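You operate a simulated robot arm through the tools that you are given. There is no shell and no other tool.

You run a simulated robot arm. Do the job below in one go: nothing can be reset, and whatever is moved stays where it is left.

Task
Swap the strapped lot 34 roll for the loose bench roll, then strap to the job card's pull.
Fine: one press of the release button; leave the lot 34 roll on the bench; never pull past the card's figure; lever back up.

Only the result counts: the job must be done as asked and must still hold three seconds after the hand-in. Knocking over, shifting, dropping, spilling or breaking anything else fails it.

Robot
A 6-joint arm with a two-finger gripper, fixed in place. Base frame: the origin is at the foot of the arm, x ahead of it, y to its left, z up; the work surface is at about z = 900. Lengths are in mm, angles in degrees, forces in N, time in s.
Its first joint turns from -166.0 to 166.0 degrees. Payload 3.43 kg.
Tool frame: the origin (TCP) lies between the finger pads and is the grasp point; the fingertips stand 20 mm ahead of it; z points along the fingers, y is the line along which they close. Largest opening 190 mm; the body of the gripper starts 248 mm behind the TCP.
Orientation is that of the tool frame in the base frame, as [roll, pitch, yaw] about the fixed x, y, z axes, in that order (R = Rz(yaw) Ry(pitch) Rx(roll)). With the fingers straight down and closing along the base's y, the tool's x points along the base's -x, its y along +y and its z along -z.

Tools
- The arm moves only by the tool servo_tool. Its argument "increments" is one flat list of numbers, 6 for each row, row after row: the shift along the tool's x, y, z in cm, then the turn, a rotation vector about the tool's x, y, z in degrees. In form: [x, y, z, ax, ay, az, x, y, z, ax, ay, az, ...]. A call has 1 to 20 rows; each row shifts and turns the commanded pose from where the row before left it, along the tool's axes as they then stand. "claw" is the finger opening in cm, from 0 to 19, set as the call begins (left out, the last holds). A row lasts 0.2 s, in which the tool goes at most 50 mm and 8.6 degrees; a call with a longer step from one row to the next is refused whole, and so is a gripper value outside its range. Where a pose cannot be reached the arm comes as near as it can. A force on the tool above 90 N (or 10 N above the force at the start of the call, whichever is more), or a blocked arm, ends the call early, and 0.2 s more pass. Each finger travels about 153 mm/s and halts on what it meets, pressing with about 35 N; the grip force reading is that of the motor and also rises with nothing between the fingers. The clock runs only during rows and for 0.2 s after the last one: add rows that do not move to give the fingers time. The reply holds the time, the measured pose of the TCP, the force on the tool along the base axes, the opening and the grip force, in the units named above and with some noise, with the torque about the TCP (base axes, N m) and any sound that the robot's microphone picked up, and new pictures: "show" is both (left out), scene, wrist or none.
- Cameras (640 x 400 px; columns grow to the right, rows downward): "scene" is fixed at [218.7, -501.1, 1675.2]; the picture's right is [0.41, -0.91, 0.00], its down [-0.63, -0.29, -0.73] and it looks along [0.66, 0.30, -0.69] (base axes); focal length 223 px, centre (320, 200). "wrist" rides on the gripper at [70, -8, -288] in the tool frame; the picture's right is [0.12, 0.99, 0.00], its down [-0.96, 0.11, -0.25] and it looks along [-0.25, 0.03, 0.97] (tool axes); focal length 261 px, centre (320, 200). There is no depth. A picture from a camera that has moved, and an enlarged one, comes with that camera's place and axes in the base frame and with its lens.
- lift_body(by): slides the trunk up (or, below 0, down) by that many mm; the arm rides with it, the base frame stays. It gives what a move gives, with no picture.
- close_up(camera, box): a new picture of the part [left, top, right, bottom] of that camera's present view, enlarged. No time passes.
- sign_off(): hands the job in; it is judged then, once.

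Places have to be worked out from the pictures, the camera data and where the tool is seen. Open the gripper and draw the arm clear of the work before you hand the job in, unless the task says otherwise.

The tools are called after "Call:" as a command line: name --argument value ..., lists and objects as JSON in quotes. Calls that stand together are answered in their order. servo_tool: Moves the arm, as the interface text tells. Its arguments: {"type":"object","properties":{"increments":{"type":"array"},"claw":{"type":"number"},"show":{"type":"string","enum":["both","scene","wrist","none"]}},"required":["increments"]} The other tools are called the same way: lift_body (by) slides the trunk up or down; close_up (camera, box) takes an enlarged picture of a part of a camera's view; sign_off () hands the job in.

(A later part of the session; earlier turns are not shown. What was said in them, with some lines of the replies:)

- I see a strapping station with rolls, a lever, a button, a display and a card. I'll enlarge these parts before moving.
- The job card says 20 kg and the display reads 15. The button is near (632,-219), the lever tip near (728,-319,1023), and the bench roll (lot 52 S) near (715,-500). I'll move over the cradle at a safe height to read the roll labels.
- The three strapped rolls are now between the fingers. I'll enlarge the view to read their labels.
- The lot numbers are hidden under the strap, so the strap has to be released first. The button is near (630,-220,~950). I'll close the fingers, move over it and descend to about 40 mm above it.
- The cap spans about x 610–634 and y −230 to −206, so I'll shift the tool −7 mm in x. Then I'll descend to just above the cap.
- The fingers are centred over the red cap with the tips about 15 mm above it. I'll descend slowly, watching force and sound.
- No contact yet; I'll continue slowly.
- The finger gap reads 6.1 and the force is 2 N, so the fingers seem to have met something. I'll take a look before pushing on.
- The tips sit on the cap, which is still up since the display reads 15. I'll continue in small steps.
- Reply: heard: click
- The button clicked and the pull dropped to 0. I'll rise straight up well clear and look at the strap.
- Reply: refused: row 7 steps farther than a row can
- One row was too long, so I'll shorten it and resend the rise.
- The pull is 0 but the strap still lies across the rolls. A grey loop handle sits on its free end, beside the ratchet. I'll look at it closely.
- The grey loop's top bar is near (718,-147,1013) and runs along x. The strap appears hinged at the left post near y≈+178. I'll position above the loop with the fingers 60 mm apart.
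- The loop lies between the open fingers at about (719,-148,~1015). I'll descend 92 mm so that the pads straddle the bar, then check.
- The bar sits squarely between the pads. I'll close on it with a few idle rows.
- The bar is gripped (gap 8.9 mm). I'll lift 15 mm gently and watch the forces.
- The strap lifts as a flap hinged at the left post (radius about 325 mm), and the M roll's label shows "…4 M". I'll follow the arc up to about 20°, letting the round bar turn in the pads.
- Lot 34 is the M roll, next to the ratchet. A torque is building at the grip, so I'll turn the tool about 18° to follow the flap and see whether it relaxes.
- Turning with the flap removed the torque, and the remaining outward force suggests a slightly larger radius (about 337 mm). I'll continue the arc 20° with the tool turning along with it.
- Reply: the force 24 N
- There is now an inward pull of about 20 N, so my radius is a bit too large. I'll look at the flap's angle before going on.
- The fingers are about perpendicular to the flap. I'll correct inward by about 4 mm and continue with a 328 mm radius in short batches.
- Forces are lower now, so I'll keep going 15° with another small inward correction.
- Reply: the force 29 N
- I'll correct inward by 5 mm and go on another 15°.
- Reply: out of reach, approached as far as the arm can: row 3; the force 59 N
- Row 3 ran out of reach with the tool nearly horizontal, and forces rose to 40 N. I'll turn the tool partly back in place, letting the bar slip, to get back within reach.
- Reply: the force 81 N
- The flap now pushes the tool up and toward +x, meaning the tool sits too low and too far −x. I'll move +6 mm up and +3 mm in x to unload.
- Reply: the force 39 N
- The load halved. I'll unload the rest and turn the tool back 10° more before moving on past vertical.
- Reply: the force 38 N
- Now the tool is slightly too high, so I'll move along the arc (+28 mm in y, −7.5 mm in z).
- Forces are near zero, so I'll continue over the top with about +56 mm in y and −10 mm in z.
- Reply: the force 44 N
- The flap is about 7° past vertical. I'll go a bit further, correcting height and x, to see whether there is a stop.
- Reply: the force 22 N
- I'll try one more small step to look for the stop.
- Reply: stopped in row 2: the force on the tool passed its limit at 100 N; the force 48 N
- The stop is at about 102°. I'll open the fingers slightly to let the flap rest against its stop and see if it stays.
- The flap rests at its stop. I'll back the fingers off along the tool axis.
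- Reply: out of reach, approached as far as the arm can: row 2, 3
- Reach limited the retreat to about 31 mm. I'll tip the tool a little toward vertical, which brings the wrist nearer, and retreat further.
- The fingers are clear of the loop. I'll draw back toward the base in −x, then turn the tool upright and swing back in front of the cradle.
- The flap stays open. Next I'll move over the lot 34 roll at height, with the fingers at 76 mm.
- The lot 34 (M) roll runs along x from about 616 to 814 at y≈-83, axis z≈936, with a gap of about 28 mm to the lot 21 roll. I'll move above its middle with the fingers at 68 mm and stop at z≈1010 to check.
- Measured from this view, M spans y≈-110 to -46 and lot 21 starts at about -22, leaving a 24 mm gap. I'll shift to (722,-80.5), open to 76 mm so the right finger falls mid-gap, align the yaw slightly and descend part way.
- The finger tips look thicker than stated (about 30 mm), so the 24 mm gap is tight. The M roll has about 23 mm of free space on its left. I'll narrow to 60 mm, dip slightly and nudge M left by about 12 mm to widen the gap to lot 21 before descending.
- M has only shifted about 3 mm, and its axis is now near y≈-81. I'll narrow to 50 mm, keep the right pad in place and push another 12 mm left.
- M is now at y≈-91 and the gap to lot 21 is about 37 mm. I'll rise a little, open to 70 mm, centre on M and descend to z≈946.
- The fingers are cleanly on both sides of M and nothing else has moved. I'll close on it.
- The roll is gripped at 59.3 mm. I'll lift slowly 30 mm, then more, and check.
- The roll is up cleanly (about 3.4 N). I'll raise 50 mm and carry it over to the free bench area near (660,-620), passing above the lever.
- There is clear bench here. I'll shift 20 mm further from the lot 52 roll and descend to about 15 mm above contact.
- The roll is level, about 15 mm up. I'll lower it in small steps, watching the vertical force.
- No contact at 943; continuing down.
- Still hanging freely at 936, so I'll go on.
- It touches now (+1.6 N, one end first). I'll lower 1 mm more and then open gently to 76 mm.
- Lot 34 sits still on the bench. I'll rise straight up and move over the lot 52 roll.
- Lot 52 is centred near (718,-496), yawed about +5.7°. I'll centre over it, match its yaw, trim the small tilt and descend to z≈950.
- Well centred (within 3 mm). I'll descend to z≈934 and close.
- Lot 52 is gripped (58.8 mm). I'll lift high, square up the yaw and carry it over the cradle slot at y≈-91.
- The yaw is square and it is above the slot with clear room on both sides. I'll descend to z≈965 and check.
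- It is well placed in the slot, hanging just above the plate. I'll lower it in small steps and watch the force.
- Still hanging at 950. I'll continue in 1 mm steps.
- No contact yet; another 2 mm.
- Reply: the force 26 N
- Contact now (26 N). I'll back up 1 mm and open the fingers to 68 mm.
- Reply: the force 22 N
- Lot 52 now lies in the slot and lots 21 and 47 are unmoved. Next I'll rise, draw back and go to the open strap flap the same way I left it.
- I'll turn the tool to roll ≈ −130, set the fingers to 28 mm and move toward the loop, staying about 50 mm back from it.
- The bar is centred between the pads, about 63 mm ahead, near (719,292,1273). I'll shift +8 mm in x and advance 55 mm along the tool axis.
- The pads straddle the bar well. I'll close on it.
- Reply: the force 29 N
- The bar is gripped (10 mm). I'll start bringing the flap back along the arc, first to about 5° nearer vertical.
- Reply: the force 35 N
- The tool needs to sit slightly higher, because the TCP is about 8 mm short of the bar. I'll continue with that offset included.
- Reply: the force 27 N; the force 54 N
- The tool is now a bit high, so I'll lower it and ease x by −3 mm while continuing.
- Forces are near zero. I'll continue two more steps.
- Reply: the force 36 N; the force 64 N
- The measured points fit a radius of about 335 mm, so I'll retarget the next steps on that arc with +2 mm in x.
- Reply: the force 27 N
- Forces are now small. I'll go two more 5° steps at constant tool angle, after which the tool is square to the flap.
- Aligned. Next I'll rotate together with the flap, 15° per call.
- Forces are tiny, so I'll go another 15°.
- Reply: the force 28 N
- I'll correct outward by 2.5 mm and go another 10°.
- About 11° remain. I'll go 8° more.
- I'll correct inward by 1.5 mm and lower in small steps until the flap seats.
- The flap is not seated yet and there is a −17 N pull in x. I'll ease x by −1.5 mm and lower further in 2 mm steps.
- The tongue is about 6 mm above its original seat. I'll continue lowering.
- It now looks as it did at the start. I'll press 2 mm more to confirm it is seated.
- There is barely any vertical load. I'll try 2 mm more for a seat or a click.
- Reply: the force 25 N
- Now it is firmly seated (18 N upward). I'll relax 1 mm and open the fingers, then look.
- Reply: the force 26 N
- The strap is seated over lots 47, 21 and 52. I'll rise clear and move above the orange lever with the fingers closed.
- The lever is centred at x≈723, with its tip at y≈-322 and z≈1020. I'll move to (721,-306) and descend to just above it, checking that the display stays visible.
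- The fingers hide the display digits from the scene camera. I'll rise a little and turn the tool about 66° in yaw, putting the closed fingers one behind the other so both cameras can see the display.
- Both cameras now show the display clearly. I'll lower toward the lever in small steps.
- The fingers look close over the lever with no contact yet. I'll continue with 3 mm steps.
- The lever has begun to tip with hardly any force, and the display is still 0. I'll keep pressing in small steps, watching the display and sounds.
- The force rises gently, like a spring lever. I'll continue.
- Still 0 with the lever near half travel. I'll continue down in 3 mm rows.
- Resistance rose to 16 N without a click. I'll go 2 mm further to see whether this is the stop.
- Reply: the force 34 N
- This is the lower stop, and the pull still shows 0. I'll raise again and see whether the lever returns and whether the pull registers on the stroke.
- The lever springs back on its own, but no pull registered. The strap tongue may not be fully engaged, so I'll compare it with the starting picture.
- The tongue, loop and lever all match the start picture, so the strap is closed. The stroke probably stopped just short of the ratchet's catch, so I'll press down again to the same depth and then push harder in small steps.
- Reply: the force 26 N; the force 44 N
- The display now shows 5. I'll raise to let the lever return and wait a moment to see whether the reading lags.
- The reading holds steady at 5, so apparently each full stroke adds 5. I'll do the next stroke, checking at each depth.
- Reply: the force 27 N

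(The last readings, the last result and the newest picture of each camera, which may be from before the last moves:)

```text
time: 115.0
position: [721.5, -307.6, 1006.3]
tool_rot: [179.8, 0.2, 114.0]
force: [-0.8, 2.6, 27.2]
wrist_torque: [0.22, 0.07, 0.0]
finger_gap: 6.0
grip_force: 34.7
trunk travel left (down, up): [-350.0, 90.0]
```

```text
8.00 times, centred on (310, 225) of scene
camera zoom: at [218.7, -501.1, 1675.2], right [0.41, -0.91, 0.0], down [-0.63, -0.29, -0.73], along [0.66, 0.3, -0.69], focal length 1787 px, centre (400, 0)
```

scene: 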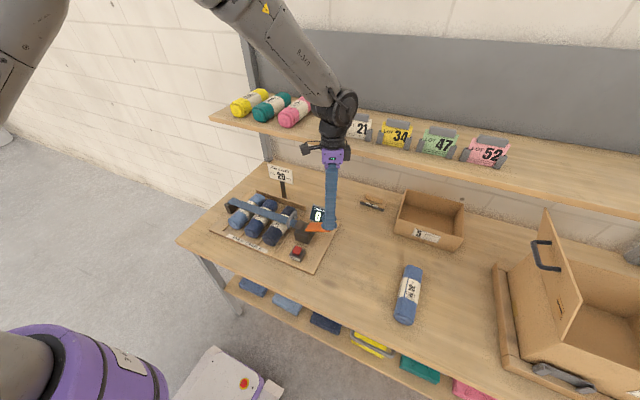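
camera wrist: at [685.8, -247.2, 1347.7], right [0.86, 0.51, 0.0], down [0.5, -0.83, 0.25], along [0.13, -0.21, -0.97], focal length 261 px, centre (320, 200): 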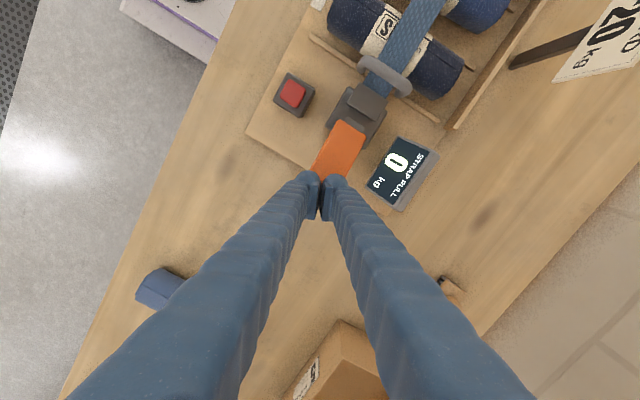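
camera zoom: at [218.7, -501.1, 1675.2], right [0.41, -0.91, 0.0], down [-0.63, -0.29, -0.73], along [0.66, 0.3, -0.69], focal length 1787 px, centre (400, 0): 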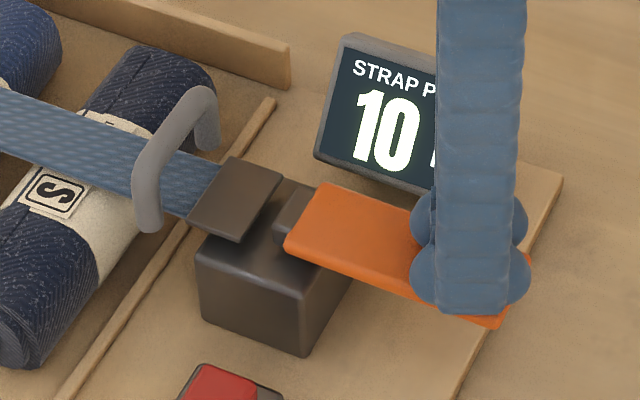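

It now reads 10. I'll raise, then make one more stroke to the same depth.

Call:
servo_tool --increments '[0, 0, -0.5, 0, 0, 0, 0, 0, -1, 0, 0, 0, 0, 0, -1, 0, 0, 0, 0, 0, -1.5, 0, 0, 0, 0, 0, -1.1, 0, 0, 0, 0, 0, 0, 0, 0, 0, 0, 0, 0, 0, 0, 0]' --show "none"

Call:
close_up --camera "scene" --box '[275, 200, 345, 250]'

```text
time: 116.6
position: [720.4, -308.0, 1055.5]
tool_rot: [180.0, 0.1, 114.0]
force: [0.1, -0.2, 0.4]
wrist_torque: [0.01, 0.02, 0.03]
finger_gap: 0.1
grip_force: 34.6
trunk travel left (down, up): [-350.0, 90.0]
```

```text
8.00 times, centred on (310, 225) of scene
camera zoom: at [218.7, -501.1, 1675.2], right [0.41, -0.91, 0.0], down [-0.63, -0.29, -0.73], along [0.66, 0.3, -0.69], focal length 1787 px, centre (400, 0)
```

zoom: 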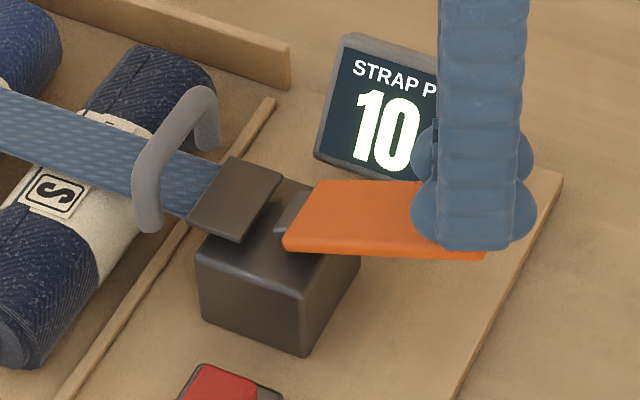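

It holds at 10. I'll raise 5 mm more for a full return, then do the next stroke.

Call:
servo_tool --increments '[0, 0, -0.6, 0, 0, 0, 0, 0, 0, 0, 0, 0, 0, 0, 1.5, 0, 0, 0, 0, 0, 1.5, 0, 0, 0, 0, 0, 1.2, 0, 0, 0, 0, 0, 0.6, 0, 0, 0, 0, 0, 0.6, 0, 0, 0]' --show "none"

Call:
close_up --camera "scene" --box '[275, 200, 345, 250]'

```text
time: 118.2
position: [720.6, -308.3, 1009.1]
tool_rot: [179.8, 0.1, 113.9]
force: [2.8, -0.3, 5.8]
wrist_torque: [0.06, -0.02, -0.02]
finger_gap: 6.0
grip_force: 34.2
trunk travel left (down, up): [-350.0, 90.0]
```

```text
8.00 times, centred on (310, 225) of scene
camera zoom: at [218.7, -501.1, 1675.2], right [0.41, -0.91, 0.0], down [-0.63, -0.29, -0.73], along [0.66, 0.3, -0.69], focal length 1787 px, centre (400, 0)
```

zoom: 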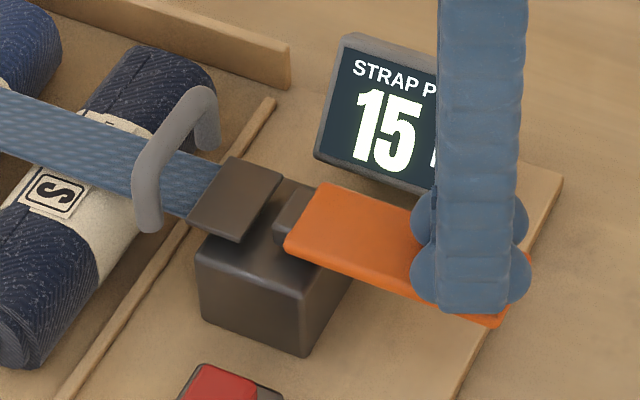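

It reads 15. I'll raise and confirm that it holds before the final stroke.

Call:
servo_tool --increments '[0, 0, -0.5, 0, 0, 0, 0, 0, -1, 0, 0, 0, 0, 0, -1, 0, 0, 0, 0, 0, -1.5, 0, 0, 0, 0, 0, -1.4, 0, 0, 0, 0, 0, 0, 0, 0, 0, 0, 0, 0, 0, 0, 0]' --show "none"

Call:
close_up --camera "scene" --box '[275, 200, 345, 250]'

```text
time: 119.8
position: [721.9, -306.6, 1061.5]
tool_rot: [180.0, 0.0, 113.9]
force: [0.8, 0.2, -0.3]
wrist_torque: [0.02, 0.0, 0.01]
finger_gap: 0.0
grip_force: 34.1
trunk travel left (down, up): [-350.0, 90.0]
```

```text
8.00 times, centred on (310, 225) of scene
camera zoom: at [218.7, -501.1, 1675.2], right [0.41, -0.91, 0.0], down [-0.63, -0.29, -0.73], along [0.66, 0.3, -0.69], focal length 1787 px, centre (400, 0)
```

zoom: 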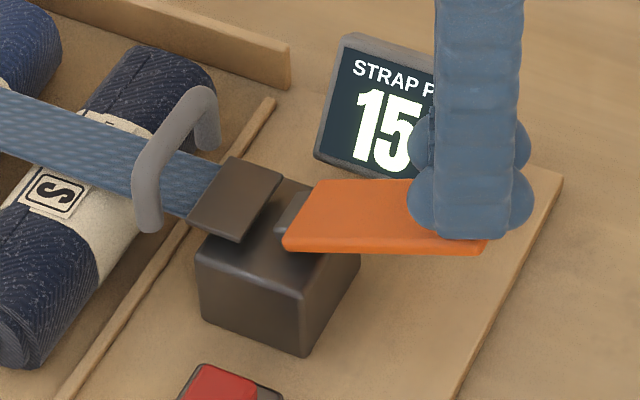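

It holds at 15 with the lever up. Now one final stroke to the same depth.

Call:
servo_tool --increments '[0, 0, 1.5, 0, 0, 0, 0, 0, 1.5, 0, 0, 0, 0, 0, 1.2, 0, 0, 0, 0, 0, 0.6, 0, 0, 0, 0, 0, 0.5, 0, 0, 0]' --show "none"

Call:
close_up --camera "scene" --box '[275, 200, 345, 250]'

```text
time: 121.0
position: [721.3, -307.4, 1009.8]
tool_rot: [179.9, 0.1, 114.0]
force: [-0.8, -0.7, 2.4]
wrist_torque: [-0.07, 0.0, 0.01]
finger_gap: 0.2
grip_force: 34.4
trunk travel left (down, up): [-350.0, 90.0]
```

```text
8.00 times, centred on (310, 225) of scene
camera zoom: at [218.7, -501.1, 1675.2], right [0.41, -0.91, 0.0], down [-0.63, -0.29, -0.73], along [0.66, 0.3, -0.69], focal length 1787 px, centre (400, 0)
```

zoom: 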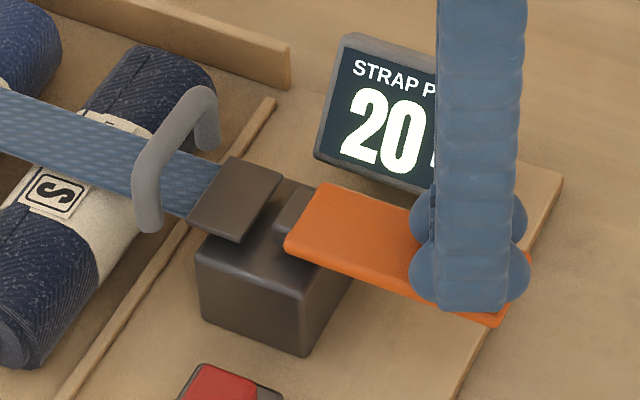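

It reads 20, matching the card. I'll raise straight up off the lever, well clear, and draw the arm back.

Call:
servo_tool --increments '[0, 0, -0.5, 0, 0, 0, 0, 0, -1, 0, 0, 0, 0, 0, -1.5, 0, 0, 0, 0, 0, -2, 0, 0, 0, 0, 0, -3, 0, 0, 0, 0, 0, -4, 0, 0, 0, 0, 0, -4, 0, 0, 0, 0, 0, -4.5, 0, 0, 0, 0, 0, -4.5, 0, 0, 0, 0, 0, -4.5, 0, 0, 0, 0, 0, -4.5, 0, 0, 0, 0, 0, -3, 0, 0, 0, 0, 0, 0, 0, 0, 0]'

Call:
close_up --camera "scene" --box '[200, 170, 360, 280]'

```text
time: 123.8
position: [723.4, -305.9, 1377.4]
tool_rot: [179.9, 0.0, 114.0]
force: [0.3, 0.1, 0.1]
wrist_torque: [0.04, 0.02, 0.03]
finger_gap: 0.0
grip_force: 33.6
trunk travel left (down, up): [-350.0, 90.0]
camera wrist: at [686.5, -244.7, 1665.5], right [0.86, 0.51, 0.0], down [0.5, -0.83, 0.25], along [0.13, -0.21, -0.97], focal length 261 px, centre (320, 200)
```

scene: 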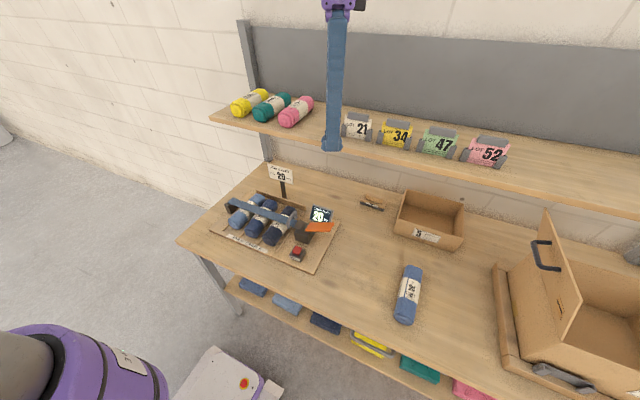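
wrist: 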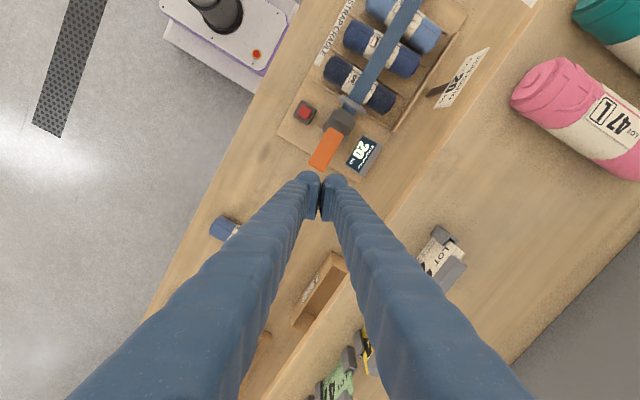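

```text
3.64 times, centred on (280, 225) of scene
camera zoom: at [218.7, -501.1, 1675.2], right [0.41, -0.91, 0.0], down [-0.63, -0.29, -0.73], along [0.66, 0.3, -0.69], focal length 812 px, centre (466, 109)
```

zoom: 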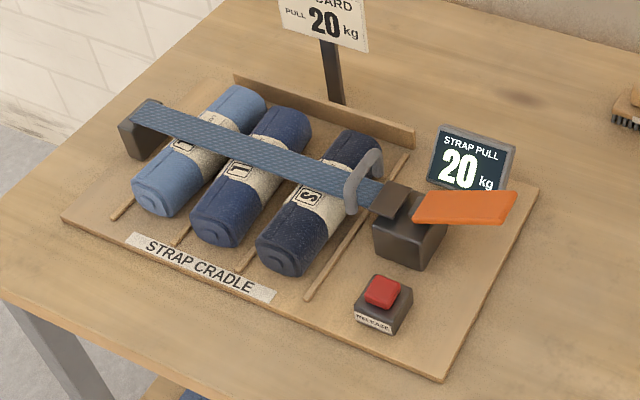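

The display shows 20, the lever is up, lot 52 is strapped and lot 34 is on the bench. I'll pull the arm back toward the base and open the gripper there.

Call:
servo_tool --increments '[1.83, -4.11, 0, 0, 0, 0, 1.83, -4.11, 0, 0, 0, 0, 1.83, -4.11, 0, 0, 0, 0, 1.83, -4.11, 0, 0, 0, 0, 0, 0, 0, 0, 0, 0]' --show "none"

Call:
servo_tool --increments '[0, 0, 0, 0, 0, 0, 0, 0, 0, 0, 0, 0, 0, 0, 0, 0, 0, 0, 0, 0, 0, 0, 0, 0]' --claw 12

Call:
close_up --camera "scene" --box '[200, 170, 450, 330]'

```text
time: 125.0
position: [540.0, -309.1, 1376.0]
tool_rot: [-180.0, 0.0, 113.9]
force: [0.5, -0.5, -1.2]
wrist_torque: [0.02, 0.08, 0.01]
finger_gap: 0.0
grip_force: 34.7
trunk travel left (down, up): [-350.0, 90.0]
```

```text
time: 126.0
position: [539.8, -309.6, 1376.5]
tool_rot: [179.9, 0.1, 113.9]
force: [-0.1, -0.2, -0.6]
wrist_torque: [-0.03, -0.01, 0.01]
finger_gap: 120.2
grip_force: 0.0
trunk travel left (down, up): [-350.0, 90.0]
camera wrist: at [503.4, -248.0, 1664.2], right [0.86, 0.51, 0.0], down [0.5, -0.83, 0.25], along [0.13, -0.21, -0.97], focal length 261 px, centre (320, 200)
```

scene: 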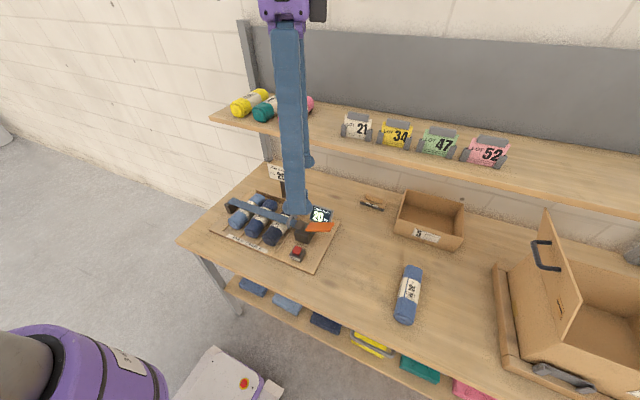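
wrist: 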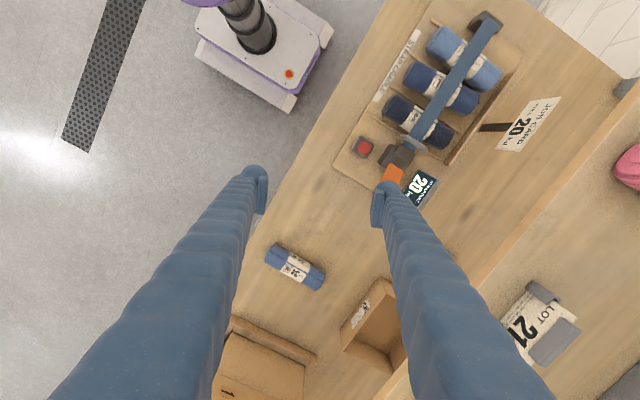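

```text
2.50 times, centred on (325, 250) of scene
camera zoom: at [218.7, -501.1, 1675.2], right [0.41, -0.91, 0.0], down [-0.63, -0.29, -0.73], along [0.66, 0.3, -0.69], focal length 558 px, centre (308, 75)
```

zoom: 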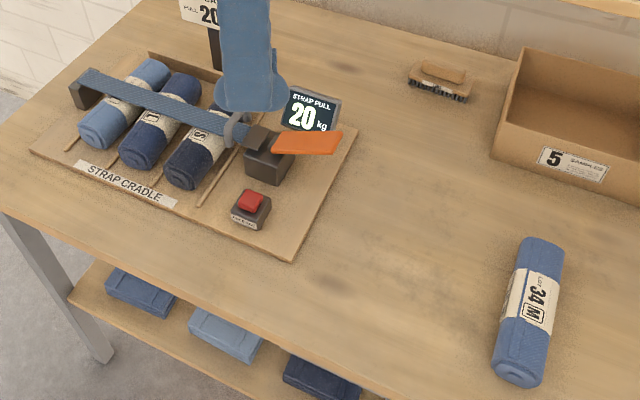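

The display shows 20 kg, the lever is up and the button was pressed once. Lot 52 is strapped with lots 21 and 47, lot 34 rests on the bench, and the gripper is open and clear. I'm handing the job in.

Call:
sign_off

```text
The job is handed in.
```

The swap is done and the job is handed in. Lot 34 is on the open bench, and the loose lot 52 roll is strapped in its slot next to lots 21 and 47.

- **Release:** I pressed the button once; the pull dropped from 15 kg to 0.
- **Pull:** The strap reads 20 kg, matching the job card, and the display never went above 20. It took five lever strokes because the first one registered nothing; the other four added 5 kg each.
- **Lever:** It sprang back up by itself after the last stroke.
- **Other items:** I saw nothing else shifted or knocked over. Before lifting the lot 34 roll I nudged it about 12 mm within its slot so the fingers would clear lot 21.

The gripper is open and the arm is drawn back from the bench.
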